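You operate a simulated robot arm through the tools that you are given. There is no shell and no other tool. Be economical: measure what you need, move in short steps, check, and stop when the job is done.

The job below is to be done with a simulated two-armed robot. You get a single attempt, and the scene is never put back.

TASK
Take the napkin from the table top and lay it out flat on the worktop under the window.

Only the result counts: the job must be done as asked and must still hold three seconds after the hand-in. Knocking over, shifting, dropping, spilling or breaking anything else fails it. Flat cloth is picked up by pressing the open fingertips on it (5 to 10 N) and closing them slowly along it; thin cloth reads only 2 to 8 mm in the jaws.

THE ROBOT
Two 7-joint arms with two-finger parallel grippers on one trunk, on a base that drives. Base frame: it is fixed to the floor where the robot stands at the start and does not move with it; the origin is under the middle of the robot, x ahead of it, y to its left, z up. Units: m, rad, N and s.
The left shoulder is at the start at [0.07, 0.13, 0.947], the right one opposite. With the tool pointing down near the work surface each hand reaches from about 0.22 to 0.52 m from the robot's upright axis, wherever it stands, measured 20 degrees to its own side. Places, roughly: worktop under the window [0, 1.5, 0.9]. Payload 1.57 kg a hand.
The TCP of each hand is the grasp point between the finger pads, 0.03 m short of the fingertips. In the tool frame z runs along the fingers and y along their closing line. The gripper opens to 0.08 m. The fingers are 0.017 m wide and 0.012 m thick; the gripper's body (0.04 by 0.082 m) begins 0.08 m behind the TCP.
Orientation is that of the tool frame in the base frame, as a unit quaternion [x, y, z, w]. With the fingers straight down and closing along the base's y, the tool's x points along the base's -x, its y along +y and its z along -z.

THE INTERFACE
- The arms move only by the tool arm_command. It takes "left_targets", "right_targets" or both (then of equal length, played together; a hand with none holds still); each is a list of rows, each a list of 6 numbers: the shift along the tool's x, y, z in m, then the turn, a rotation vector about the tool's x, y, z in degrees. In form: [[x, y, z, wx, wy, wz], ...]. A call has 1 to 8 rows; each row is the pose to reach, as a shift and turn from the pose commanded when the call began, along the tool's axes at that moment. "left_claw" and "right_claw" are, for a hand that has rows, the opening, from 0 (shut) to 1 (fully open), set as the call begins (left out, the last holds). Each row takes 0.2 s and may step no farther than 0.05 m and 0.15 rad from the row before; otherwise, or with a gripper value out of range, the whole call is refused. Where a pose cannot be reached the arm comes as near as it can. A force on the tool above 40 N (or 10 N above the force at the start of the call, whichever is more), or a blocked arm, ends the call early, and 0.2 s more pass. Each finger travels about 0.108 m/s and halts on what it meets, pressing with about 33 N; the grip force reading is that of the motor and also rises with nothing between the fingers. The clock runs only during rows and for 0.2 s after the last one: add rows that repeat a pose to give the fingers time. The reply holds the time, the measured pose of the TCP, the force on the tool along the base axes, the opening and the grip force, in the units named above and with some noise, with the torque about the TCP (base axes, N m) and any sound that the robot's microphone picked up.
- Cameras (640 x 400 px; columns grow to the right, rows downward): "scene" is now at [0.1258, -0.0264, 1.1812]; the picture's right is [-0.25, -0.97, 0.00], its down [-0.55, 0.14, -0.82] and it looks along [0.80, -0.20, -0.57] (base axes); focal length 293 px, centre (320, 200). "left" rides on the left gripper at [0.072, 0.007, -0.122] in its tool frame; the picture's right is [-0.09, 1.00, 0.00], its down [-0.84, -0.08, -0.54] and it looks along [-0.54, -0.05, 0.84] (tool axes); focal length 238 px, centre (320, 200). "right" rides on the right gripper at [0.072, -0.007, -0.122] in its tool frame; the picture's right is [0.09, 1.00, 0.00], its down [-0.84, 0.08, -0.54] and it looks along [-0.54, 0.05, 0.84] (tool axes); focal length 238 px, centre (320, 200). There is no depth. A picture from a camera that has moved, and an enlarged one, comes with that camera's place and axes in the base frame and with its lens. The place of the scene camera against the robot may be out by one fixed shift of up to 0.018 m in any direction.
- grab_frame(camera): a new picture of that camera. The clock stands still meanwhile.
- move_column(by): slides the trunk up (or, below 0, down) by that many m; the arms and the scene camera ride with it, the base frame stays. It gives what a move gives, with no picture.
- roll_base(legs): drives the robot by 1 to 6 legs, each [ahead, left, turn to the left] in m, m and rad, along the robot's own axes; the way and the turn of a leg run together, so that a leg with both is an arc; at most 1.5 m and 3.142 rad a leg. The arms and the cameras ride along, it lands a little off, and it stops where it bumps. It gives what a move gives.
- turn_head(pan, tilt): turns the head with the scene camera to pan (to the left, within 1.501 rad either way) and tilt (down, from -0.506 to 1.204), counted from straight ahead of the robot. It gives what a move gives.
- enlarge(camera, box): a new picture of the part [left, top, right, bottom] of that camera's present view, enlarged. The clock stands still meanwhile.
- finish_job(): hands the job in; it is judged then, once.

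Go step by step. Nothing tells you exact positions but the pictures and the camera data: compare them with the known pose of the tool, close in by small moves and look again before you grip or let go. The budget is 120 turns and 108 pictures, counting those below and the enlarged ones. Unless the task says otherwise, let go and move clear before handing in, and close with one line.

The tools are called after "Emit:" as a command line: name --argument value ..., lists and objects as JSON in quotes. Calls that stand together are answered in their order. arm_command: Moves the arms, as the interface text tells. Its arguments: {"type":"object","properties":{"left_targets":{"type":"array"},"left_claw":{"type":"number"},"right_targets":{"type":"array"},"right_claw":{"type":"number"}},"required":[]} The other tools are called the same way: move_column (by) slides the trunk up or down; roll_base (legs) drives the base; turn_head (pan, tilt) turns the head that bears the scene camera; grab_frame (camera) takes a picture; enlarge (camera, box) takes an enlarged picture of a part of a camera's view; finish_job () hands the job in.

At the start:

```text
time: 0.0
left_tool_pos: [0.3189, 0.077, 0.9578]
left_tcp_rot: [-0.001, 1.0, 0.0, 0.0]
left_wrist_force: [-0.1, -0.4, -0.3]
left_moment: [0.01, 0.02, -0.02]
left_gripper_width: 0.0797
left_gripper_force: 0.0
right_tool_pos: [0.3703, -0.2624, 0.9864]
right_tcp_rot: [0.0, 1.0, 0.0, 0.0]
right_wrist_force: [0.1, 0.3, 0.5]
right_moment: [0.01, 0.02, 0.01]
right_gripper_width: 0.0801
right_gripper_force: 0.2
trunk travel left (down, up): [-0.585, 0.355]
robot x, y, heading: [0.0008, 0.0035, -0.0]
head pan, tilt: [-0.251, 0.607]
```

scene: 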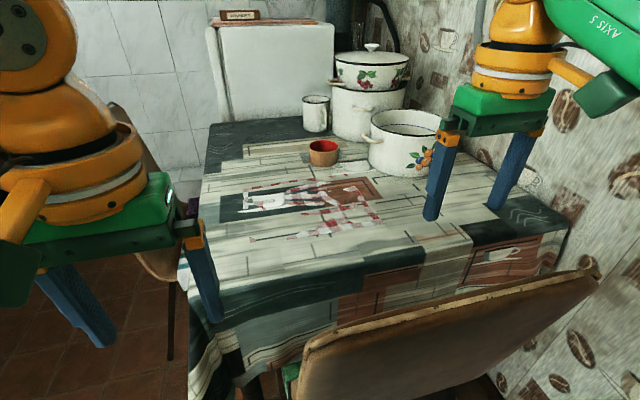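
right: 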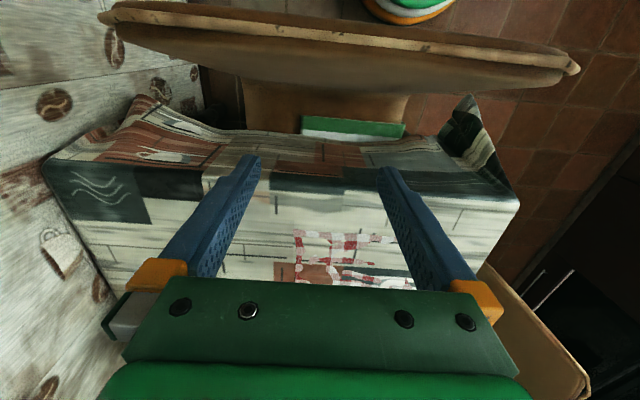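
left: 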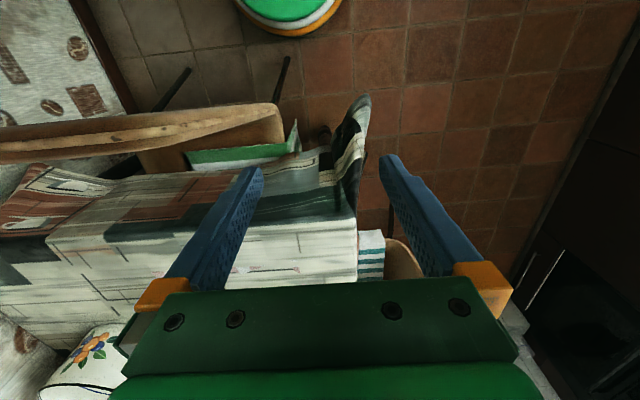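

I see a patterned tablecloth with what looks like a red-and-white checked napkin near the middle of the table, a cup, a bowl and pots behind it. I'll look closer first.

Emit:
enlarge --camera "scene" --box '[180, 120, 460, 295]'

Emit:
enlarge --camera "right" --box '[200, 180, 440, 300]'

```text
2.29 times, centred on (320, 208) of scene
camera zoom: at [0.1258, -0.0264, 1.1812], right [-0.25, -0.97, 0.0], down [-0.55, 0.14, -0.82], along [0.8, -0.2, -0.57], focal length 670 px, centre (320, 183)
```

zoom: 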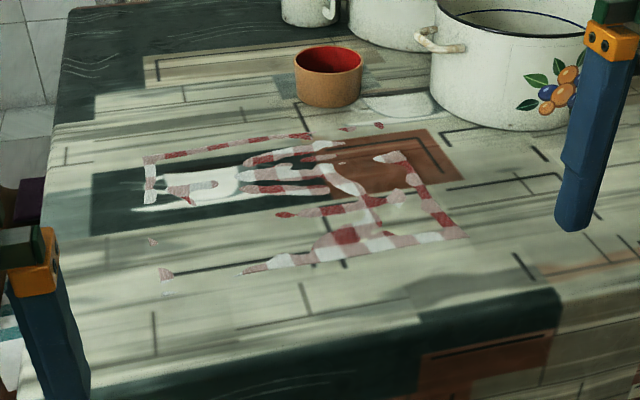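

```text
2.67 times, centred on (320, 240) of right
camera zoom: at [0.2976, -0.27, 1.1089], right [-0.09, 1.0, 0.0], down [0.84, 0.08, 0.54], along [0.54, 0.05, -0.84], focal length 636 px, centre (320, 93)
```

zoom: 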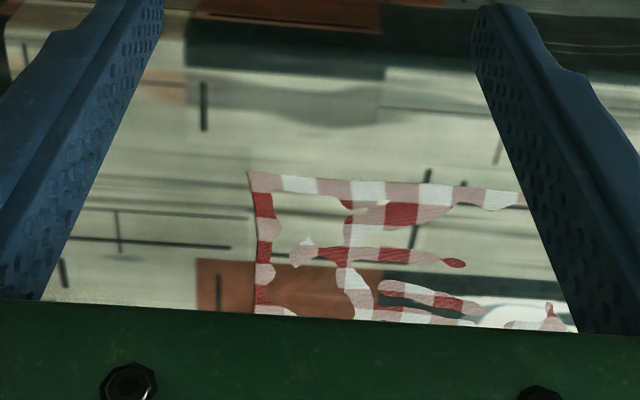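

The napkin sits at about x 0.61–0.85, y −0.30–0.0, z ≈ 0.74, partly sunk visually into the tablecloth. Before driving, I'll look around at the chairs and the worktop.

Emit:
turn_head --pan -0.3 --tilt 1.15

Emit:
grab_frame --camera "scene"

Emit:
turn_head --pan 0.6 --tilt 0.9

Emit:
grab_frame --camera "scene"

Emit:
turn_head --pan 1.5 --tilt 0.4

Emit:
grab_frame --camera "scene"

```text
time: 1.0
left_tool_pos: [0.3197, 0.0757, 0.9565]
left_tcp_rot: [0.0, 1.0, 0.0, 0.0]
left_wrist_force: [-0.6, 0.9, -0.1]
left_moment: [0.04, -0.01, 0.01]
left_gripper_width: 0.0801
left_gripper_force: 0.0
right_tool_pos: [0.3695, -0.2622, 0.9867]
right_tcp_rot: [0.0, 1.0, 0.0, 0.0]
right_wrist_force: [0.2, -0.5, 0.0]
right_moment: [-0.02, 0.04, 0.0]
right_gripper_width: 0.0801
right_gripper_force: 0.0
trunk travel left (down, up): [-0.585, 0.355]
robot x, y, heading: [0.0014, -0.0011, -0.001]
head pan, tilt: [-0.3, 1.15]
```

```text
102 pictures are left
camera scene: at [0.0974, -0.0221, 1.1401], right [-0.3, -0.96, 0.0], down [-0.87, 0.27, -0.41], along [0.39, -0.12, -0.91], focal length 293 px, centre (320, 200)
```

scene: 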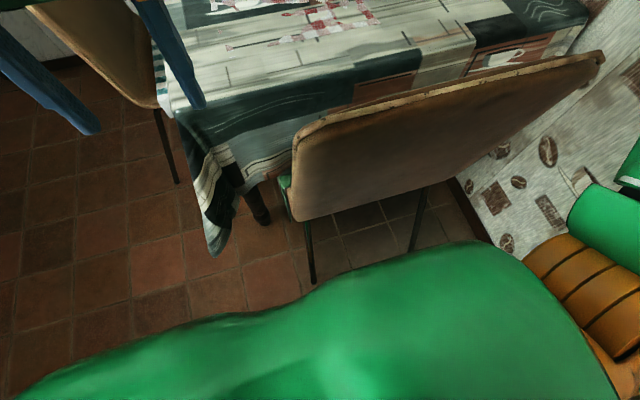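

```text
time: 2.2
left_tool_pos: [0.3191, 0.0757, 0.9573]
left_tcp_rot: [0.0, 1.0, 0.0, 0.0]
left_wrist_force: [1.2, -0.1, 0.9]
left_moment: [0.0, -0.02, 0.03]
left_gripper_width: 0.08
left_gripper_force: 0.1
right_tool_pos: [0.3705, -0.2625, 0.9872]
right_tcp_rot: [0.0, 1.0, 0.0, 0.0]
right_wrist_force: [0.5, 0.0, 0.4]
right_moment: [0.01, 0.02, -0.01]
right_gripper_width: 0.0801
right_gripper_force: 0.0
trunk travel left (down, up): [-0.585, 0.355]
robot x, y, heading: [0.0013, 0.0003, 0.001]
head pan, tilt: [0.6, 0.901]
```

```text
101 pictures are left
camera scene: at [0.1027, 0.0381, 1.157], right [0.56, -0.83, 0.0], down [-0.65, -0.44, -0.62], along [0.51, 0.35, -0.78], focal length 293 px, centre (320, 200)
```

scene: 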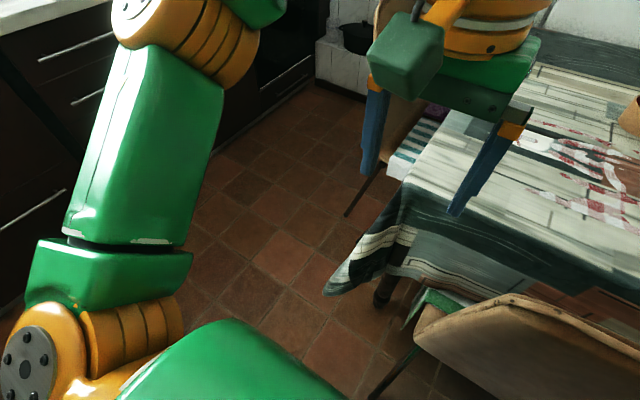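

```text
time: 3.4
left_tool_pos: [0.3196, 0.0766, 0.9565]
left_tcp_rot: [0.0, 1.0, 0.0, 0.0]
left_wrist_force: [-0.3, 0.6, 0.1]
left_moment: [-0.01, 0.02, 0.01]
left_gripper_width: 0.0801
left_gripper_force: 0.0
right_tool_pos: [0.3696, -0.2622, 0.9883]
right_tcp_rot: [0.001, 1.0, 0.0, 0.0]
right_wrist_force: [-0.5, -0.1, 0.6]
right_moment: [-0.02, 0.02, 0.0]
right_gripper_width: 0.0799
right_gripper_force: 0.1
trunk travel left (down, up): [-0.585, 0.355]
robot x, y, heading: [-0.0008, -0.001, -0.004]
head pan, tilt: [1.499, 0.4]
```

```text
100 pictures are left
camera scene: at [0.0471, 0.0879, 1.2], right [1.0, -0.07, 0.0], down [-0.03, -0.39, -0.92], along [0.07, 0.92, -0.39], focal length 293 px, centre (320, 200)
```

scene: 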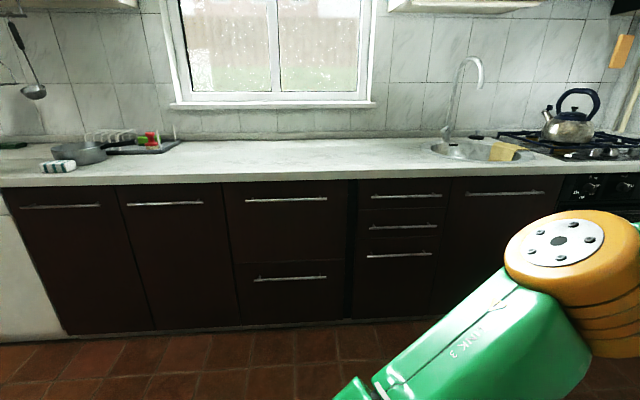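

The worktop under the window is clear in its middle. A chair back (x ≈ 0.28, top z ≈ 0.89) limits how far I can drive ahead, so I'll tip the left wrist camera back to see the gap between base and chair.

Emit:
arm_command --left_targets '[[0, 0, 0, 0, 8, 0], [0, 0, 0, 0, 16, 0], [0, 0, 0, 0, 24, 0], [0, 0, 0, 0, 32, 0], [0, 0, 0, 0, 32, 0]]'

Emit:
grab_frame --camera "left"

```text
time: 4.6
left_tool_pos: [0.2984, 0.0784, 0.9325]
left_tcp_rot: [0.0, 0.961, -0.001, -0.275]
left_wrist_force: [-0.5, -0.3, 0.0]
left_moment: [-0.02, 0.01, 0.0]
left_gripper_width: 0.0798
left_gripper_force: 0.1
left hand out of reach, approached as far as the arm can: row 3, 4, 5
right_tool_pos: [0.3699, -0.264, 0.987]
right_tcp_rot: [0.0, 1.0, 0.0, 0.0]
right_wrist_force: [1.2, -0.5, 0.7]
right_moment: [0.0, -0.01, 0.01]
right_gripper_width: 0.0799
right_gripper_force: 0.0
trunk travel left (down, up): [-0.585, 0.355]
robot x, y, heading: [-0.0038, -0.0011, 0.002]
head pan, tilt: [1.499, 0.4]
```

```text
99 pictures are left
camera left: at [0.303, 0.0844, 1.0751], right [0.08, 1.0, -0.05], down [1.0, -0.08, 0.02], along [0.01, -0.05, -1.0], focal length 238 px, centre (320, 200)
```

left: 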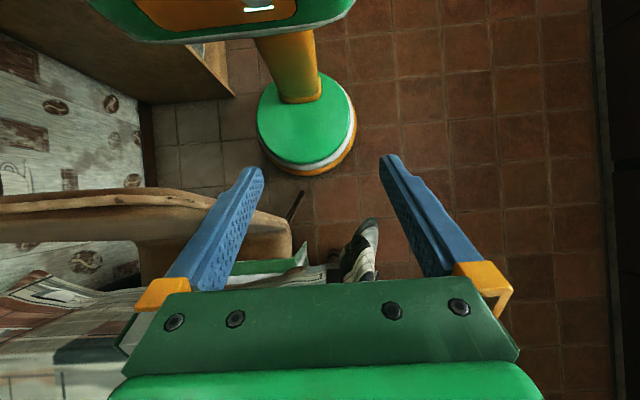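

The base is a low disk (radius ≈ 0.2), the chair leg is near (0.28, 0.0), and the way is free to the left of it. I'll straighten the wrist, raise the trunk, and drive in past the table corner facing the napkin obliquely.

Emit:
arm_command --left_targets '[[0, 0, 0, 0, -8, 0], [0, 0, 0, 0, -16, 0], [0, 0, 0, 0, -24, 0], [0, 0, 0, 0, -32, 0], [0, 0, 0, 0, -32, 0]]'

Emit:
move_column --by 0.12

Emit:
roll_base --legs '[[0, 0.25, 0], [0.24, 0, 0]]'

Emit:
turn_head --pan -0.7 --tilt 1.0

Emit:
grab_frame --camera "scene"

Emit:
grab_frame --camera "left"

```text
time: 5.8
left_tool_pos: [0.2974, 0.0795, 0.9329]
left_tcp_rot: [0.0, 1.0, -0.001, 0.001]
left_wrist_force: [-0.2, -0.4, 0.7]
left_moment: [-0.02, -0.02, -0.01]
left_gripper_width: 0.0799
left_gripper_force: 0.0
right_tool_pos: [0.37, -0.2634, 0.9868]
right_tcp_rot: [0.0, 1.0, -0.001, 0.001]
right_wrist_force: [-0.3, 0.6, -0.5]
right_moment: [0.02, -0.02, -0.02]
right_gripper_width: 0.0799
right_gripper_force: 0.1
trunk travel left (down, up): [-0.585, 0.355]
robot x, y, heading: [-0.0025, 0.003, 0.001]
head pan, tilt: [1.499, 0.4]
```

```text
time: 7.3
left_tool_pos: [0.2973, 0.0789, 1.0531]
left_tcp_rot: [0.0, 1.0, 0.0, 0.0]
left_wrist_force: [0.4, -1.4, -0.1]
left_moment: [0.02, -0.03, -0.03]
left_gripper_width: 0.0799
left_gripper_force: 0.0
right_tool_pos: [0.3691, -0.2636, 1.1062]
right_tcp_rot: [-0.001, 1.0, 0.0, 0.0]
right_wrist_force: [-0.3, -0.2, 0.5]
right_moment: [0.01, -0.02, 0.0]
right_gripper_width: 0.08
right_gripper_force: 0.1
trunk travel left (down, up): [-0.705, 0.235]
robot x, y, heading: [-0.0015, -0.0033, 0.004]
head pan, tilt: [1.499, 0.4]
```

```text
time: 10.5
left_tool_pos: [0.5388, 0.3275, 1.0537]
left_tcp_rot: [0.001, 1.0, -0.001, 0.0]
left_wrist_force: [-0.1, 0.2, 0.7]
left_moment: [-0.02, -0.02, -0.02]
left_gripper_width: 0.0798
left_gripper_force: 0.1
right_tool_pos: [0.6098, -0.0149, 1.1081]
right_tcp_rot: [0.001, 1.0, 0.0, 0.002]
right_wrist_force: [-0.1, 0.1, -1.2]
right_moment: [0.0, -0.03, 0.02]
right_gripper_width: 0.0801
right_gripper_force: 0.0
trunk travel left (down, up): [-0.705, 0.235]
robot x, y, heading: [0.243, 0.249, 0.001]
head pan, tilt: [1.499, 0.4]
```

```text
time: 12.5
left_tool_pos: [0.5396, 0.3257, 1.0528]
left_tcp_rot: [0.001, 1.0, -0.001, 0.0]
left_wrist_force: [-0.3, 0.9, -0.2]
left_moment: [0.04, 0.0, -0.03]
left_gripper_width: 0.0799
left_gripper_force: 0.0
right_tool_pos: [0.6127, -0.0161, 1.1076]
right_tcp_rot: [0.0, 1.0, 0.001, 0.001]
right_wrist_force: [-1.2, 0.5, -0.4]
right_moment: [-0.03, 0.0, -0.01]
right_gripper_width: 0.0801
right_gripper_force: 0.1
trunk travel left (down, up): [-0.705, 0.235]
robot x, y, heading: [0.2433, 0.2489, 0.0]
head pan, tilt: [-0.7, 1.0]
```

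```text
98 pictures are left
camera scene: at [0.3366, 0.1981, 1.2698], right [-0.65, -0.76, 0.0], down [-0.64, 0.54, -0.54], along [0.41, -0.35, -0.84], focal length 293 px, centre (320, 200)
```

scene: 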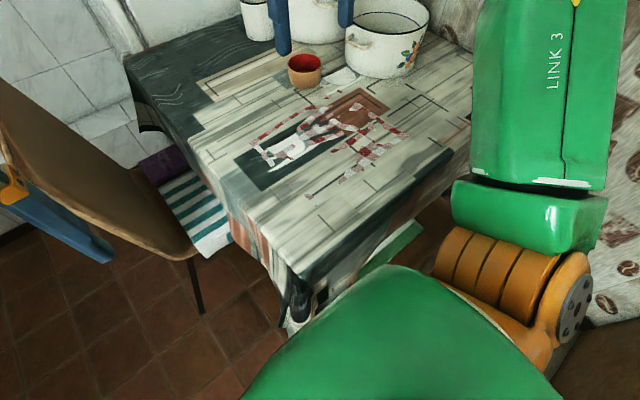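

```text
97 pictures are left
camera left: at [0.4695, 0.3329, 1.1757], right [0.09, 1.0, 0.0], down [0.84, -0.08, 0.54], along [0.54, -0.05, -0.84], focal length 238 px, centre (320, 200)
```

left: 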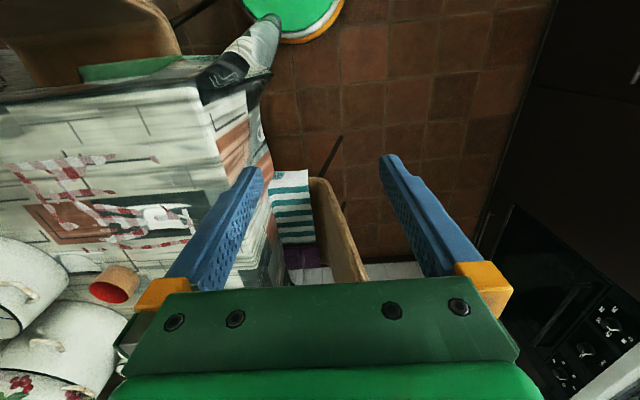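

The robot stands at (0.24, 0.25) and the napkin is in full view. I'll turn right to face it and measure its corners.

Emit:
roll_base --legs '[[0, 0, -0.75]]'

Emit:
turn_head --pan 0.0 --tilt 0.75

Emit:
grab_frame --camera "scene"

Emit:
grab_frame --camera "left"

Emit:
grab_frame --camera "right"

```text
time: 14.9
left_tool_pos: [0.514, 0.1022, 1.0524]
left_tcp_rot: [0.368, 0.93, -0.001, 0.0]
left_wrist_force: [0.4, 0.5, -0.2]
left_moment: [-0.01, -0.03, 0.01]
left_gripper_width: 0.08
left_gripper_force: 0.2
right_tool_pos: [0.3333, -0.1972, 1.1081]
right_tcp_rot: [0.369, 0.929, 0.0, 0.0]
right_wrist_force: [0.1, -0.3, 1.2]
right_moment: [-0.01, -0.02, 0.03]
right_gripper_width: 0.08
right_gripper_force: 0.1
trunk travel left (down, up): [-0.705, 0.235]
robot x, y, heading: [0.2425, 0.2498, -0.756]
head pan, tilt: [-0.7, 1.0]
```

```text
time: 16.0
left_tool_pos: [0.5137, 0.1022, 1.0542]
left_tcp_rot: [0.367, 0.93, 0.0, -0.001]
left_wrist_force: [-0.1, -0.7, 0.2]
left_moment: [-0.02, 0.03, -0.04]
left_gripper_width: 0.0799
left_gripper_force: 0.0
right_tool_pos: [0.3323, -0.1977, 1.1067]
right_tcp_rot: [0.369, 0.93, 0.001, -0.001]
right_wrist_force: [-0.3, 0.0, 0.3]
right_moment: [0.0, 0.03, -0.01]
right_gripper_width: 0.0802
right_gripper_force: 0.0
trunk travel left (down, up): [-0.705, 0.235]
robot x, y, heading: [0.2433, 0.2458, -0.753]
head pan, tilt: [0.0, 0.75]
```

```text
96 pictures are left
camera scene: at [0.33, 0.152, 1.2889], right [-0.69, -0.73, 0.0], down [-0.5, 0.47, -0.73], along [0.53, -0.5, -0.68], focal length 293 px, centre (320, 200)
```

scene: 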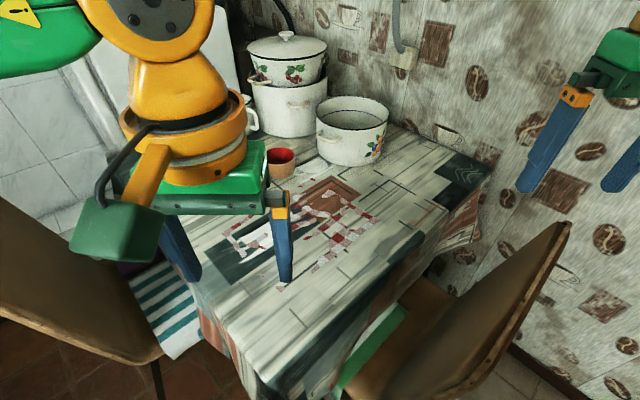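

```text
95 pictures are left
camera left: at [0.4674, 0.1557, 1.1757], right [0.75, 0.66, 0.0], down [0.56, -0.63, 0.54], along [0.36, -0.41, -0.84], focal length 238 px, centre (320, 200)
```

left: 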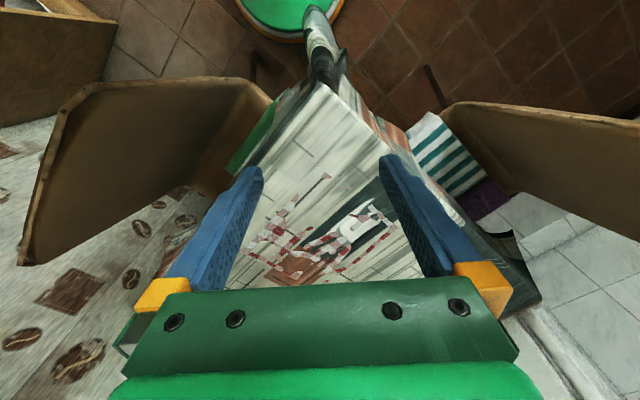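

```text
94 pictures are left
camera right: at [0.2751, -0.1533, 1.2289], right [0.62, 0.79, 0.0], down [0.66, -0.52, 0.54], along [0.43, -0.33, -0.84], focal length 238 px, centre (320, 200)
```

right: 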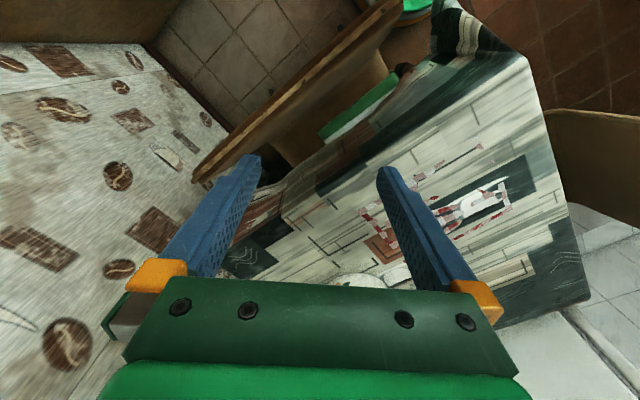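

The view over the napkin is clear; I'll enlarge it to measure the corners.

Emit:
enlarge --camera "left" --box '[220, 150, 440, 290]'

Emit:
enlarge --camera "scene" --box '[200, 140, 420, 290]'

Emit:
enlarge --camera "right" --box '[340, 130, 540, 270]'

```text
2.86 times, centred on (330, 220) of left
camera zoom: at [0.4674, 0.1557, 1.1757], right [0.75, 0.66, 0.0], down [0.56, -0.63, 0.54], along [0.36, -0.41, -0.84], focal length 681 px, centre (291, 143)
```

zoom: 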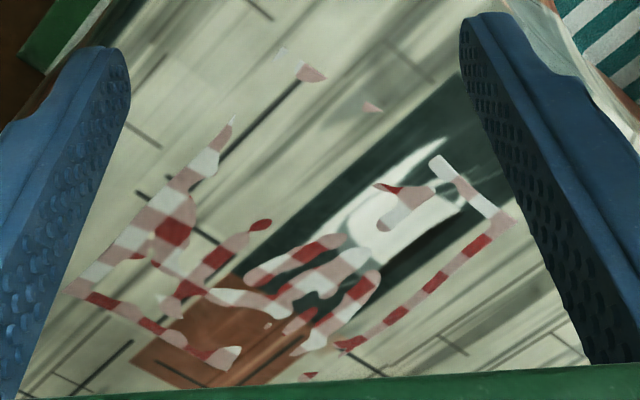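

```text
2.67 times, centred on (310, 215) of scene
camera zoom: at [0.33, 0.152, 1.2889], right [-0.69, -0.73, 0.0], down [-0.5, 0.47, -0.73], along [0.53, -0.5, -0.68], focal length 782 px, centre (347, 160)
```

zoom: 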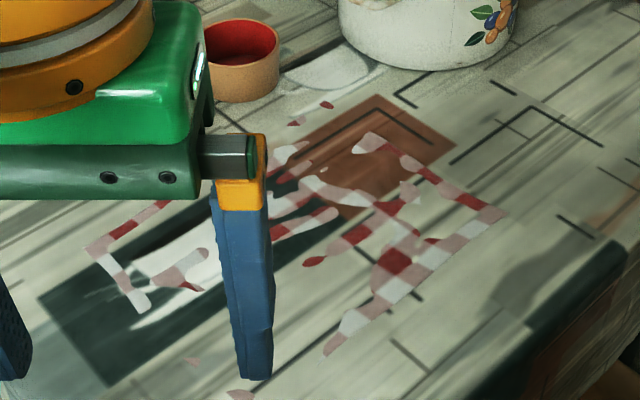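

```text
2.86 times, centred on (440, 200) of right
camera zoom: at [0.2751, -0.1533, 1.2289], right [0.62, 0.79, 0.0], down [0.66, -0.52, 0.54], along [0.43, -0.33, -0.84], focal length 681 px, centre (-23, 200)
```

zoom: 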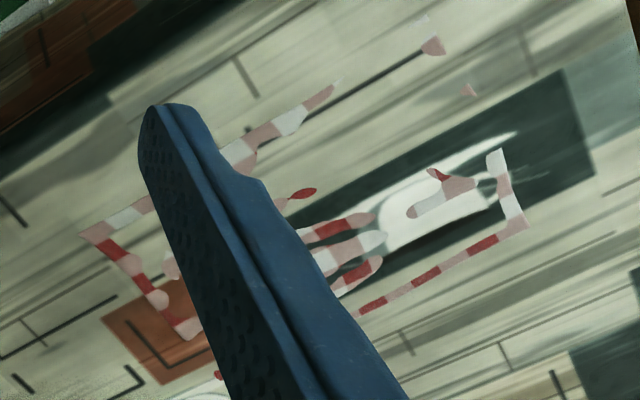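

The napkin's near edge runs from about (0.605, 0.0) to (0.61, −0.305) at z ≈ 0.74, and it is about 0.24 m deep. I'll edge a bit closer and bring the right hand, tilted outward, above the near-right corner.

Emit:
roll_base --legs '[[0.054, 0.026, 0]]'

Emit:
arm_command --right_targets '[[-0.031, 0.017, 0.02, 0, -3.5, 0], [-0.063, 0.033, 0.04, 0, -7, 0], [-0.094, 0.05, 0.06, 0, -10.5, 0], [-0.126, 0.066, 0.08, 0, -14, 0], [-0.157, 0.083, 0.11, 0, -17.5, 0], [-0.189, 0.1, 0.14, 0, -21, 0], [-0.22, 0.116, 0.17, 0, -24, 0], [-0.22, 0.116, 0.17, 0, -24, 0]]'

Emit:
grab_frame --camera "right"

Emit:
grab_frame --camera "scene"

```text
time: 17.0
left_tool_pos: [0.5675, 0.0859, 1.0544]
left_tcp_rot: [0.368, 0.93, 0.0, 0.002]
left_wrist_force: [-0.7, -0.1, 0.1]
left_moment: [-0.04, 0.01, 0.02]
left_gripper_width: 0.08
left_gripper_force: 0.0
right_tool_pos: [0.3837, -0.215, 1.109]
right_tcp_rot: [0.369, 0.929, 0.0, 0.002]
right_wrist_force: [-0.4, 0.2, -0.3]
right_moment: [-0.02, 0.01, 0.0]
right_gripper_width: 0.08
right_gripper_force: 0.1
trunk travel left (down, up): [-0.705, 0.235]
robot x, y, heading: [0.3005, 0.2266, -0.757]
head pan, tilt: [0.0, 0.75]
```

```text
time: 18.8
left_tool_pos: [0.5706, 0.0839, 1.0532]
left_tcp_rot: [0.37, 0.929, 0.0, 0.0]
left_wrist_force: [0.6, 0.4, -0.2]
left_moment: [0.01, -0.01, -0.02]
left_gripper_width: 0.0797
left_gripper_force: 0.0
right_tool_pos: [0.6098, -0.275, 0.9511]
right_tcp_rot: [0.359, 0.909, -0.077, 0.195]
right_wrist_force: [-0.8, 0.0, 0.6]
right_moment: [0.01, 0.02, 0.01]
right_gripper_width: 0.0798
right_gripper_force: 0.0
right hand out of reach, approached as far as the arm can: row 7, 8
trunk travel left (down, up): [-0.705, 0.235]
robot x, y, heading: [0.3012, 0.2313, -0.756]
head pan, tilt: [0.0, 0.75]
```

```text
90 pictures are left
camera right: at [0.5205, -0.2007, 1.034], right [0.62, 0.78, -0.04], down [0.45, -0.32, 0.84], along [0.64, -0.54, -0.55], focal length 238 px, centre (320, 200)
```

right: 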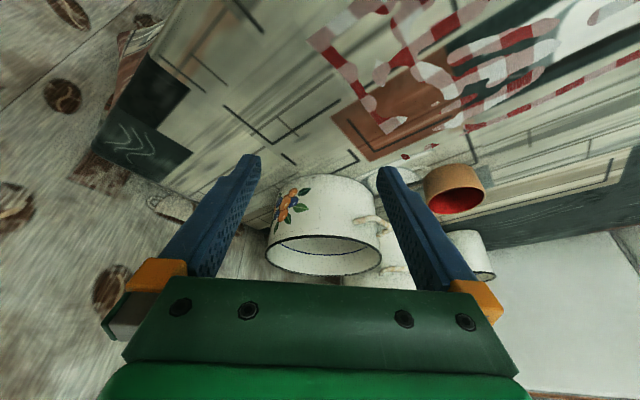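

```text
89 pictures are left
camera scene: at [0.3868, 0.1331, 1.2889], right [-0.69, -0.73, 0.0], down [-0.5, 0.47, -0.73], along [0.53, -0.5, -0.68], focal length 293 px, centre (320, 200)
```

scene: 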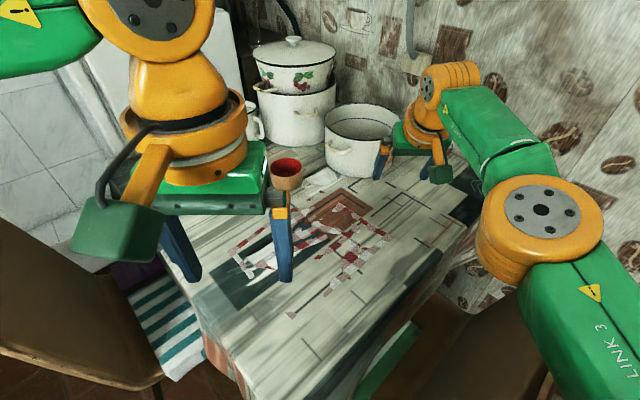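

The right hand is nearly over the near-right corner at its reach limit. I'll go down a bit and see whether reach improves at table height.

Emit:
arm_command --right_targets '[[0.0145, 0, 0.0264, 0, 0, 0], [0.029, 0, 0.053, 0, 0, 0], [0.0435, 0, 0.079, 0, 0, 0], [0.058, 0, 0.1056, 0, 0, 0]]'

Emit:
grab_frame --camera "right"

Emit:
grab_frame --camera "scene"

```text
time: 19.8
left_tool_pos: [0.5713, 0.0825, 1.0532]
left_tcp_rot: [0.368, 0.93, 0.001, 0.0]
left_wrist_force: [0.2, 0.0, 1.1]
left_moment: [0.0, 0.0, -0.02]
left_gripper_width: 0.08
left_gripper_force: 0.0
right_tool_pos: [0.6039, -0.2678, 0.8342]
right_tcp_rot: [0.361, 0.909, -0.076, 0.193]
right_wrist_force: [-0.4, 0.7, -0.9]
right_moment: [0.0, 0.0, 0.0]
right_gripper_width: 0.08
right_gripper_force: 0.0
trunk travel left (down, up): [-0.705, 0.235]
robot x, y, heading: [0.3004, 0.2297, -0.756]
head pan, tilt: [0.0, 0.75]
```

```text
88 pictures are left
camera right: at [0.5154, -0.1944, 0.9163], right [0.62, 0.78, -0.04], down [0.45, -0.32, 0.84], along [0.64, -0.54, -0.55], focal length 238 px, centre (320, 200)
```

right: 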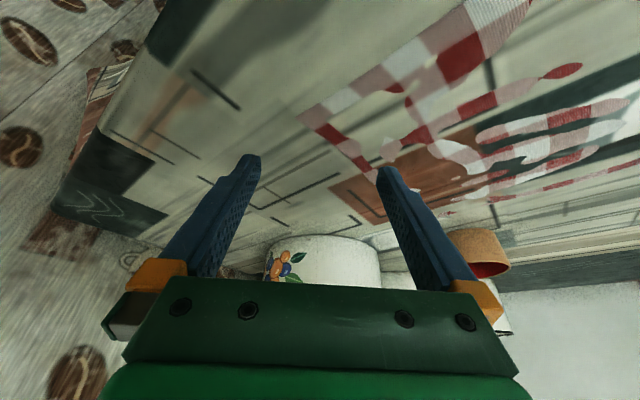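

```text
87 pictures are left
camera scene: at [0.3874, 0.133, 1.2889], right [-0.69, -0.73, 0.0], down [-0.5, 0.47, -0.73], along [0.53, -0.5, -0.68], focal length 293 px, centre (320, 200)
```

scene: 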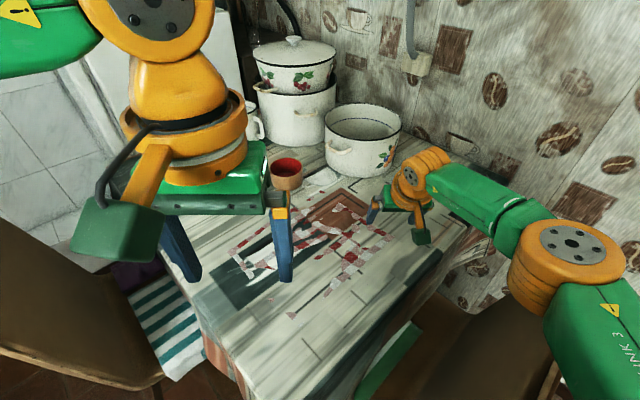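

Reach works at this height. I'll narrow both grippers to about half, bring the right tips just over the near-right corner, and bring the left hand over the near-left corner.

Emit:
arm_command --left_targets '[[-0.0185, -0.0068, 0.036, 0, 0, 0], [-0.037, -0.0137, 0.073, 0, 0, 0], [-0.0555, -0.0205, 0.11, 0, 0, 0], [-0.074, -0.0273, 0.147, 0, 0, 0], [-0.0925, -0.034, 0.183, 0, 0, 0], [-0.111, -0.041, 0.22, 0, 0, 0], [-0.111, -0.041, 0.22, 0, 0, 0]]' --right_targets '[[0.0005, 0.001, 0.008, 0, 0, 0], [0.001, 0.002, 0.016, 0, 0, 0], [0.0016, 0.0035, 0.024, 0, 0, 0], [0.002, 0.005, 0.032, 0, 0, 0], [0.0026, 0.006, 0.04, 0, 0, 0], [0.0032, 0.007, 0.0478, 0, 0, 0], [0.0032, 0.007, 0.0478, 0, 0, 0]]' --left_claw 0.5 --right_claw 0.5

Emit:
grab_frame --camera "right"

Emit:
grab_frame --camera "left"

Emit:
grab_frame --camera "scene"

```text
time: 21.4
left_tool_pos: [0.6227, -0.025, 0.8306]
left_tcp_rot: [0.368, 0.93, 0.0, 0.0]
left_wrist_force: [-0.2, 0.1, 0.2]
left_moment: [0.0, -0.01, 0.05]
left_gripper_width: 0.04
left_gripper_force: 0.0
right_tool_pos: [0.6102, -0.2654, 0.7905]
right_tcp_rot: [0.361, 0.909, -0.076, 0.193]
right_wrist_force: [-0.1, 0.4, -0.7]
right_moment: [0.0, -0.03, 0.02]
right_gripper_width: 0.04
right_gripper_force: 0.2
right hand out of reach, approached as far as the arm can: row 4, 5, 6, 7
trunk travel left (down, up): [-0.705, 0.235]
robot x, y, heading: [0.2987, 0.228, -0.755]
head pan, tilt: [0.0, 0.75]
```

```text
86 pictures are left
camera right: at [0.5222, -0.192, 0.8741], right [0.62, 0.78, -0.04], down [0.45, -0.32, 0.84], along [0.64, -0.54, -0.55], focal length 238 px, centre (320, 200)
```

right: 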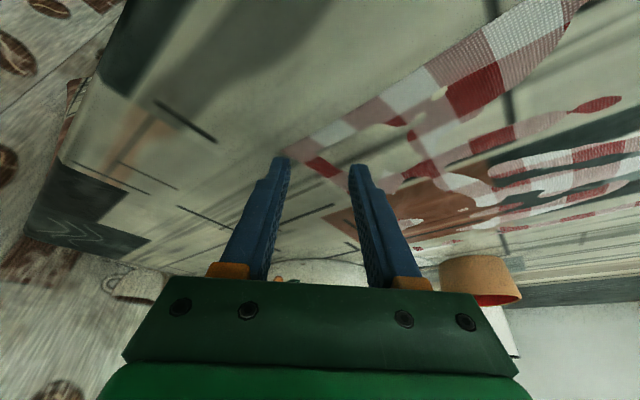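

```text
85 pictures are left
camera left: at [0.5765, 0.029, 0.9533], right [0.75, 0.66, 0.0], down [0.56, -0.63, 0.54], along [0.36, -0.41, -0.84], focal length 238 px, centre (320, 200)
```

left: 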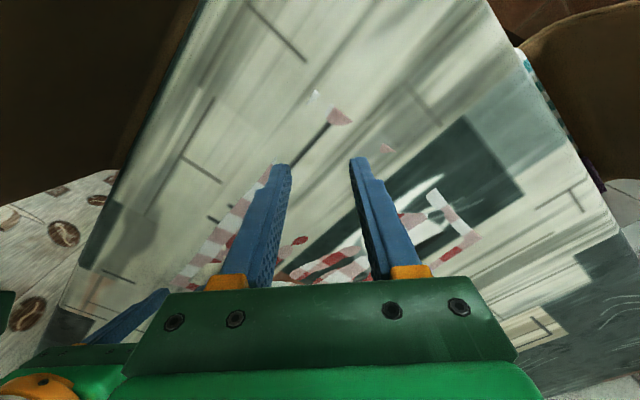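

```text
84 pictures are left
camera scene: at [0.3871, 0.134, 1.289], right [-0.68, -0.73, 0.0], down [-0.5, 0.47, -0.73], along [0.53, -0.5, -0.68], focal length 293 px, centre (320, 200)
```

scene: 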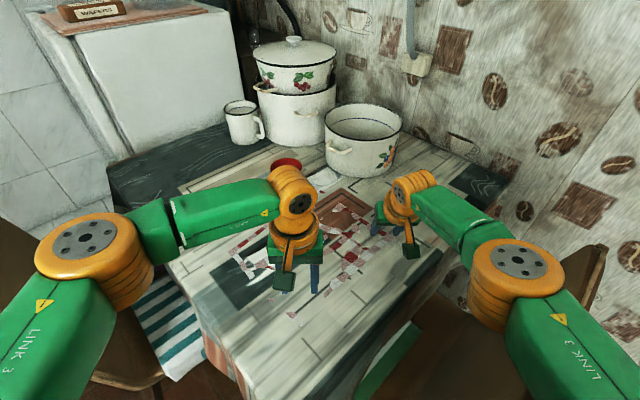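

The left tips are just inside the near-left corner. The right hand is about 2 cm short, so I'll move the base 3 cm along +x and recheck.

Emit:
roll_base --legs '[[0.022, 0.0205, 0]]'

Emit:
arm_command --left_targets '[[0.013, -0.01, 0, 0, 0, 0], [0.027, -0.0205, 0, 0, 0, 0]]' --right_targets '[[0, 0, 0, 0, 0, 0], [0, 0, 0, 0, 0, 0]]'

Emit:
grab_frame --camera "right"

```text
time: 22.2
left_tool_pos: [0.6519, -0.025, 0.8327]
left_tcp_rot: [0.369, 0.929, 0.0, 0.001]
left_wrist_force: [0.5, 0.0, 0.6]
left_moment: [0.02, -0.02, 0.01]
left_gripper_width: 0.0399
left_gripper_force: 0.0
right_tool_pos: [0.6388, -0.2662, 0.7928]
right_tcp_rot: [0.36, 0.909, -0.076, 0.194]
right_wrist_force: [-0.3, -0.1, 0.0]
right_moment: [-0.01, 0.0, 0.0]
right_gripper_width: 0.0401
right_gripper_force: 0.0
trunk travel left (down, up): [-0.705, 0.235]
robot x, y, heading: [0.3317, 0.2299, -0.758]
head pan, tilt: [0.0, 0.75]
```

```text
time: 22.8
left_tool_pos: [0.6218, -0.0211, 0.83]
left_tcp_rot: [0.367, 0.93, 0.0, 0.0]
left_wrist_force: [-0.1, -0.5, -0.6]
left_moment: [0.03, 0.05, -0.02]
left_gripper_width: 0.04
left_gripper_force: 0.0
right_tool_pos: [0.642, -0.2662, 0.7911]
right_tcp_rot: [0.361, 0.909, -0.076, 0.193]
right_wrist_force: [-0.2, -0.1, 0.1]
right_moment: [0.02, 0.02, 0.03]
right_gripper_width: 0.0398
right_gripper_force: 0.0
trunk travel left (down, up): [-0.705, 0.235]
robot x, y, heading: [0.3303, 0.2265, -0.76]
head pan, tilt: [0.0, 0.75]
```

```text
83 pictures are left
camera right: at [0.5523, -0.1923, 0.8741], right [0.62, 0.78, -0.04], down [0.45, -0.32, 0.84], along [0.64, -0.54, -0.55], focal length 238 px, centre (320, 200)
```

right: 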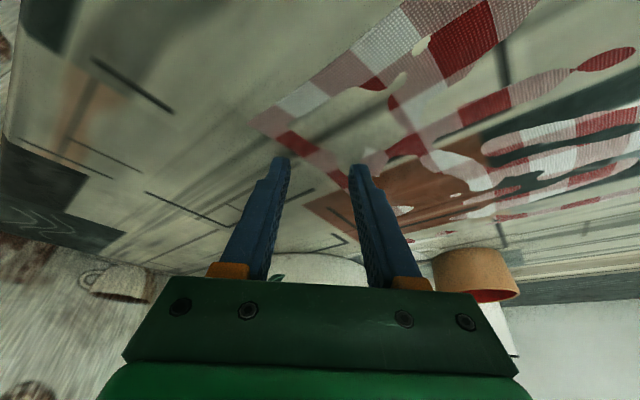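

The right hand now reaches freely. I'll align it over the corner (tips about 3 cm in along the diagonal) and lower both hands to just above the cloth.

Emit:
arm_command --left_targets '[[0, 0, 0.022, 0, 0, 0], [0, 0, 0.044, 0, 0, 0], [0, 0, 0.044, 0, 0, 0]]' --right_targets '[[0.0122, -0.009, -0.0054, 0, 0, 0], [0.0183, -0.018, 0.0083, 0, 0, 0], [0.0183, -0.018, 0.0083, 0, 0, 0]]'

Emit:
grab_frame --camera "right"

Emit:
grab_frame --camera "left"

```text
time: 23.6
left_tool_pos: [0.6196, -0.0186, 0.7887]
left_tcp_rot: [0.369, 0.93, -0.002, 0.003]
left_wrist_force: [0.3, 0.0, 0.1]
left_moment: [0.01, 0.0, -0.03]
left_gripper_width: 0.04
left_gripper_force: 0.0
right_tool_pos: [0.619, -0.2671, 0.7823]
right_tcp_rot: [0.36, 0.908, -0.078, 0.197]
right_wrist_force: [3.0, 0.0, 20.6]
right_moment: [-0.26, -0.03, 0.05]
right_gripper_width: 0.0398
right_gripper_force: 0.0
trunk travel left (down, up): [-0.705, 0.235]
robot x, y, heading: [0.3322, 0.2285, -0.757]
head pan, tilt: [0.0, 0.75]
```

```text
82 pictures are left
camera right: at [0.5288, -0.1927, 0.8626], right [0.62, 0.78, -0.04], down [0.44, -0.31, 0.84], along [0.65, -0.54, -0.54], focal length 238 px, centre (320, 200)
```

right: 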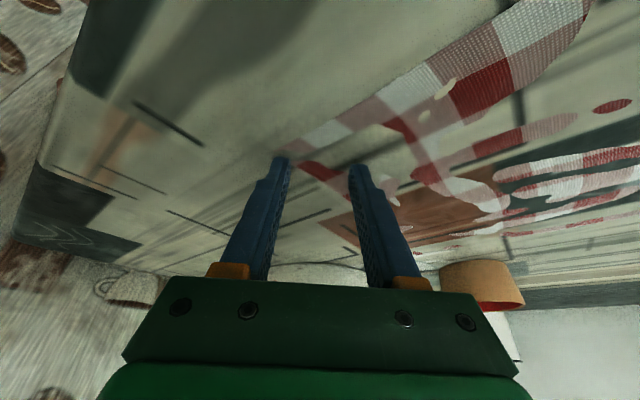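

```text
81 pictures are left
camera left: at [0.5725, 0.0358, 0.9112], right [0.75, 0.66, 0.0], down [0.56, -0.63, 0.55], along [0.36, -0.41, -0.84], focal length 238 px, centre (320, 200)
```

left: 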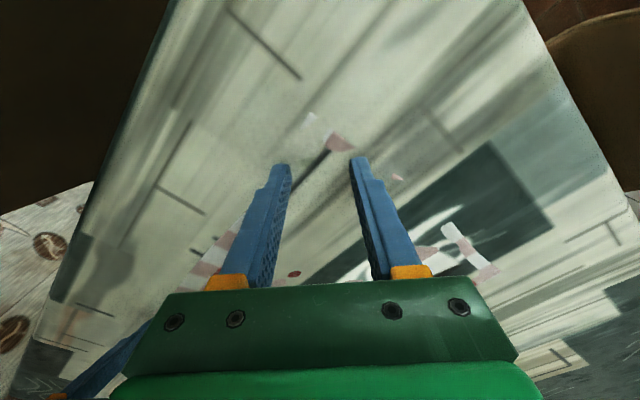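

The right tips touch at surface height ≈ 0.75 with the corner between them. I'll ease that press to a few newtons and bring the left tips to contact.

Emit:
arm_command --left_targets '[[0.005, 0, 0, 0, 0, 0], [0.005, 0, 0.006, 0, 0, 0], [0.005, 0, 0.009, 0, 0, 0], [0.005, 0, 0.009, 0, 0, 0]]' --right_targets '[[-0.0016, 0.003, -0.0037, 0, 0, 0], [-0.0016, 0.003, -0.0037, 0, 0, 0], [-0.0016, 0.003, -0.0037, 0, 0, 0], [-0.0016, 0.003, -0.0037, 0, 0, 0]]'

```text
time: 24.6
left_tool_pos: [0.6162, -0.0167, 0.7815]
left_tcp_rot: [0.368, 0.93, -0.002, 0.004]
left_wrist_force: [6.2, -6.3, 37.7]
left_moment: [0.21, -0.46, -0.11]
left_gripper_width: 0.0401
left_gripper_force: 0.0
right_tool_pos: [0.6185, -0.2646, 0.7843]
right_tcp_rot: [0.361, 0.909, -0.078, 0.196]
right_wrist_force: [0.5, -0.3, 0.3]
right_moment: [0.01, -0.02, -0.01]
right_gripper_width: 0.0398
right_gripper_force: 0.2
trunk travel left (down, up): [-0.705, 0.235]
robot x, y, heading: [0.3294, 0.2299, -0.754]
head pan, tilt: [0.0, 0.75]
```

The left presses too hard and the right only just touches; I'll fine-tune both to 5–10 N.

Emit:
arm_command --left_targets '[[0, 0, -0.0036, 0, 0, 0], [0, 0, -0.0036, 0, 0, 0]]' --right_targets '[[0.0008, 0, 0.0018, 0, 0, 0], [0.0008, 0, 0.0018, 0, 0, 0]]'

```text
time: 25.2
left_tool_pos: [0.6146, -0.0155, 0.7823]
left_tcp_rot: [0.369, 0.929, 0.0, 0.0]
left_wrist_force: [-0.1, 0.3, 0.9]
left_moment: [-0.01, -0.01, -0.01]
left_gripper_width: 0.0401
left_gripper_force: 0.0
right_tool_pos: [0.6213, -0.2671, 0.7813]
right_tcp_rot: [0.36, 0.909, -0.078, 0.195]
right_wrist_force: [-0.5, -1.5, 12.8]
right_moment: [-0.17, 0.07, 0.0]
right_gripper_width: 0.0403
right_gripper_force: 0.2
trunk travel left (down, up): [-0.705, 0.235]
robot x, y, heading: [0.3313, 0.229, -0.747]
head pan, tilt: [0.0, 0.75]
```

Nearly right; small correction, and I begin closing slowly.

Emit:
arm_command --left_targets '[[0, 0, 0.0012, 0, 0, 0], [0, 0, 0.0012, 0, 0, 0]]' --right_targets '[[-0.0002, 0, -0.0006, 0, 0, 0], [-0.0002, 0, -0.0006, 0, 0, 0]]' --left_claw 0.4 --right_claw 0.4

Emit:
grab_frame --camera "left"

Emit:
grab_frame --camera "right"

```text
time: 25.8
left_tool_pos: [0.6154, -0.0158, 0.7829]
left_tcp_rot: [0.369, 0.93, -0.002, 0.002]
left_wrist_force: [-0.6, 1.4, 5.8]
left_moment: [0.07, -0.03, -0.01]
left_gripper_width: 0.0314
left_gripper_force: 0.1
right_tool_pos: [0.6192, -0.2656, 0.7823]
right_tcp_rot: [0.361, 0.909, -0.077, 0.194]
right_wrist_force: [0.7, 0.0, 6.3]
right_moment: [-0.07, 0.0, -0.02]
right_gripper_width: 0.031
right_gripper_force: 0.0
trunk travel left (down, up): [-0.705, 0.235]
robot x, y, heading: [0.3354, 0.2321, -0.753]
head pan, tilt: [0.0, 0.75]
```

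```text
80 pictures are left
camera left: at [0.5685, 0.0377, 0.9034], right [0.75, 0.66, 0.0], down [0.56, -0.63, 0.54], along [0.36, -0.41, -0.84], focal length 238 px, centre (320, 200)
```

left: 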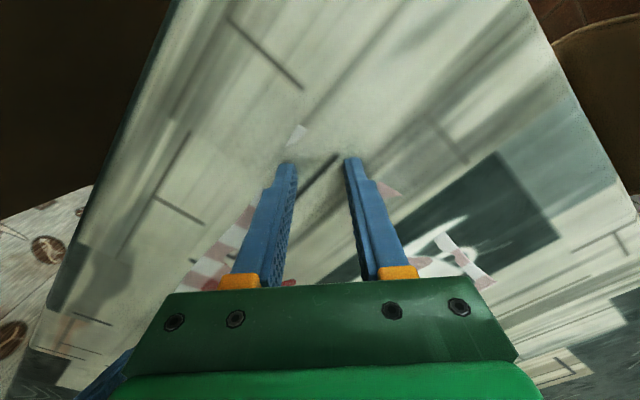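

```text
79 pictures are left
camera right: at [0.531, -0.1918, 0.8636], right [0.62, 0.78, -0.04], down [0.45, -0.31, 0.84], along [0.64, -0.54, -0.55], focal length 238 px, centre (320, 200)
```

right: 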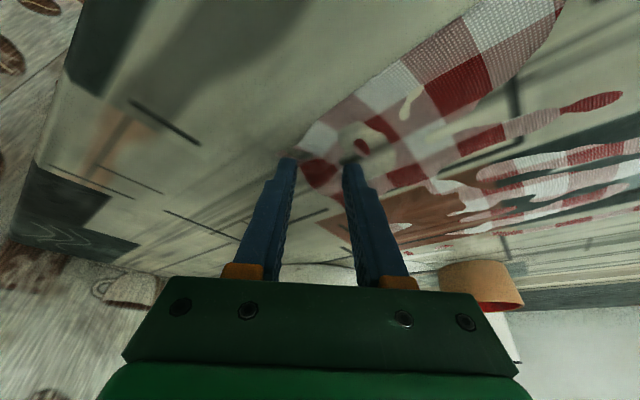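

Pressing at about 6 N on both sides, and the cloth begins to gather on the right. I continue closing in steps.

Emit:
arm_command --left_targets '[[0, 0, 0, 0, 0, 0], [0, 0, 0, 0, 0, 0]]' --right_targets '[[0, 0, 0, 0, 0, 0], [0, 0, 0, 0, 0, 0]]' --left_claw 0.3 --right_claw 0.3

Emit:
arm_command --left_targets '[[0, 0, 0, 0, 0, 0], [0, 0, 0, 0, 0, 0]]' --right_targets '[[0, 0, 0, 0, 0, 0], [0, 0, 0, 0, 0, 0]]' --left_claw 0.2 --right_claw 0.2

Emit:
grab_frame --camera "left"

Emit:
grab_frame --camera "right"

```text
time: 26.4
left_tool_pos: [0.6148, -0.0162, 0.7807]
left_tcp_rot: [0.368, 0.93, -0.002, 0.001]
left_wrist_force: [0.0, -0.7, 4.8]
left_moment: [0.0, 0.01, 0.04]
left_gripper_width: 0.0233
left_gripper_force: 0.0
right_tool_pos: [0.6191, -0.2662, 0.7821]
right_tcp_rot: [0.361, 0.909, -0.077, 0.195]
right_wrist_force: [-0.6, 0.5, 6.5]
right_moment: [-0.04, 0.04, -0.02]
right_gripper_width: 0.0235
right_gripper_force: 0.0
trunk travel left (down, up): [-0.705, 0.235]
robot x, y, heading: [0.3313, 0.2297, -0.757]
head pan, tilt: [0.0, 0.75]
```

```text
time: 27.0
left_tool_pos: [0.6151, -0.0165, 0.7807]
left_tcp_rot: [0.368, 0.93, -0.001, 0.002]
left_wrist_force: [-1.2, -1.3, 6.3]
left_moment: [-0.02, 0.03, -0.02]
left_gripper_width: 0.0157
left_gripper_force: 0.0
right_tool_pos: [0.6203, -0.2671, 0.7823]
right_tcp_rot: [0.36, 0.909, -0.077, 0.195]
right_wrist_force: [-0.6, 0.3, 6.4]
right_moment: [-0.02, -0.01, -0.02]
right_gripper_width: 0.0153
right_gripper_force: 0.1
trunk travel left (down, up): [-0.705, 0.235]
robot x, y, heading: [0.33, 0.23, -0.754]
head pan, tilt: [0.0, 0.75]
```

```text
78 pictures are left
camera left: at [0.5684, 0.0372, 0.9033], right [0.75, 0.66, 0.0], down [0.56, -0.63, 0.54], along [0.36, -0.41, -0.84], focal length 238 px, centre (320, 200)
```

left: 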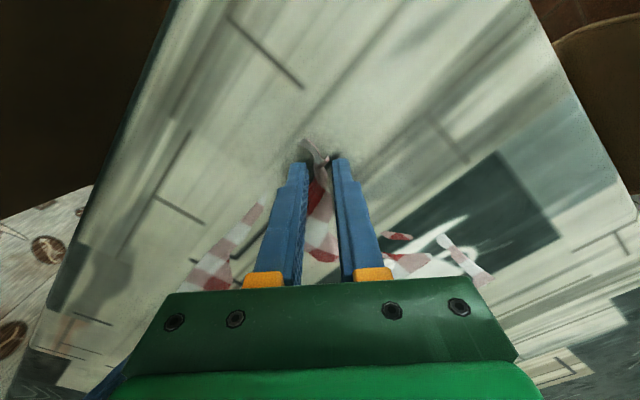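

```text
77 pictures are left
camera right: at [0.5309, -0.1924, 0.8635], right [0.62, 0.78, -0.04], down [0.45, -0.31, 0.84], along [0.64, -0.54, -0.55], focal length 238 px, centre (320, 200)
```

right: 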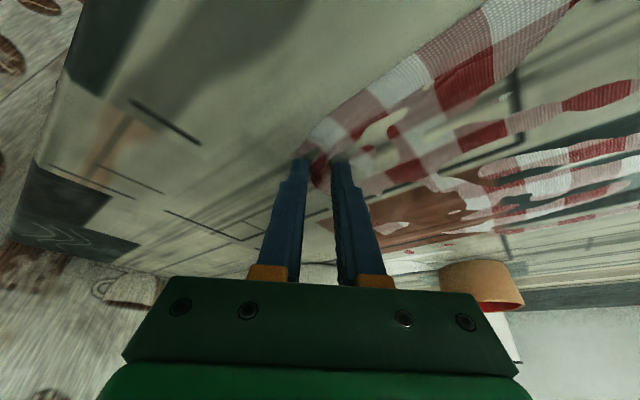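

Both corners are rising as folds between the fingers. I'll close the rest of the way.

Emit:
arm_command --left_targets '[[0, 0, 0, 0, 0, 0], [0, 0, 0, 0, 0, 0]]' --right_targets '[[0, 0, 0, 0, 0, 0], [0, 0, 0, 0, 0, 0]]' --left_claw 0.1 --right_claw 0.1

Emit:
arm_command --left_targets '[[0, 0, 0, 0, 0, 0], [0, 0, 0, 0, 0, 0], [0, 0, 0, 0, 0, 0]]' --right_targets '[[0, 0, 0, 0, 0, 0], [0, 0, 0, 0, 0, 0], [0, 0, 0, 0, 0, 0]]' --left_claw 0.0 --right_claw 0.0

Emit:
grab_frame --camera "right"

Emit:
grab_frame --camera "left"

```text
time: 27.6
left_tool_pos: [0.6151, -0.0168, 0.7818]
left_tcp_rot: [0.369, 0.93, -0.001, 0.001]
left_wrist_force: [-0.8, -0.4, 5.5]
left_moment: [-0.01, -0.01, 0.02]
left_gripper_width: 0.0076
left_gripper_force: 0.0
right_tool_pos: [0.6193, -0.267, 0.7814]
right_tcp_rot: [0.361, 0.909, -0.077, 0.194]
right_wrist_force: [0.3, 1.4, 6.2]
right_moment: [-0.04, -0.01, 0.01]
right_gripper_width: 0.0083
right_gripper_force: 0.4
trunk travel left (down, up): [-0.705, 0.235]
robot x, y, heading: [0.333, 0.2282, -0.752]
head pan, tilt: [0.0, 0.75]
```

```text
time: 28.4
left_tool_pos: [0.6164, -0.0172, 0.7817]
left_tcp_rot: [0.369, 0.929, -0.001, 0.002]
left_wrist_force: [0.6, -2.3, 5.1]
left_moment: [-0.04, -0.03, -0.02]
left_gripper_width: 0.0016
left_gripper_force: 23.2
right_tool_pos: [0.6195, -0.2653, 0.782]
right_tcp_rot: [0.361, 0.909, -0.078, 0.194]
right_wrist_force: [-0.5, 2.1, 6.8]
right_moment: [0.04, -0.02, -0.01]
right_gripper_width: 0.0018
right_gripper_force: 24.0
trunk travel left (down, up): [-0.705, 0.235]
robot x, y, heading: [0.3306, 0.2295, -0.749]
head pan, tilt: [0.0, 0.75]
```

```text
76 pictures are left
camera right: at [0.5308, -0.1924, 0.8636], right [0.62, 0.78, -0.04], down [0.45, -0.31, 0.84], along [0.64, -0.54, -0.55], focal length 238 px, centre (320, 200)
```

right: 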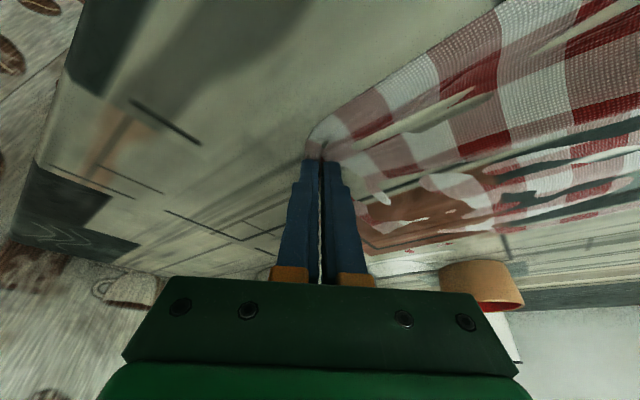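

```text
75 pictures are left
camera left: at [0.5683, 0.0371, 0.9033], right [0.75, 0.66, 0.0], down [0.56, -0.63, 0.54], along [0.36, -0.41, -0.84], focal length 238 px, centre (320, 200)
```

left: 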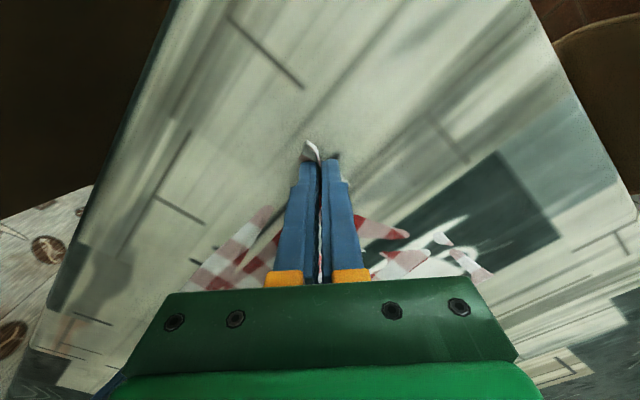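

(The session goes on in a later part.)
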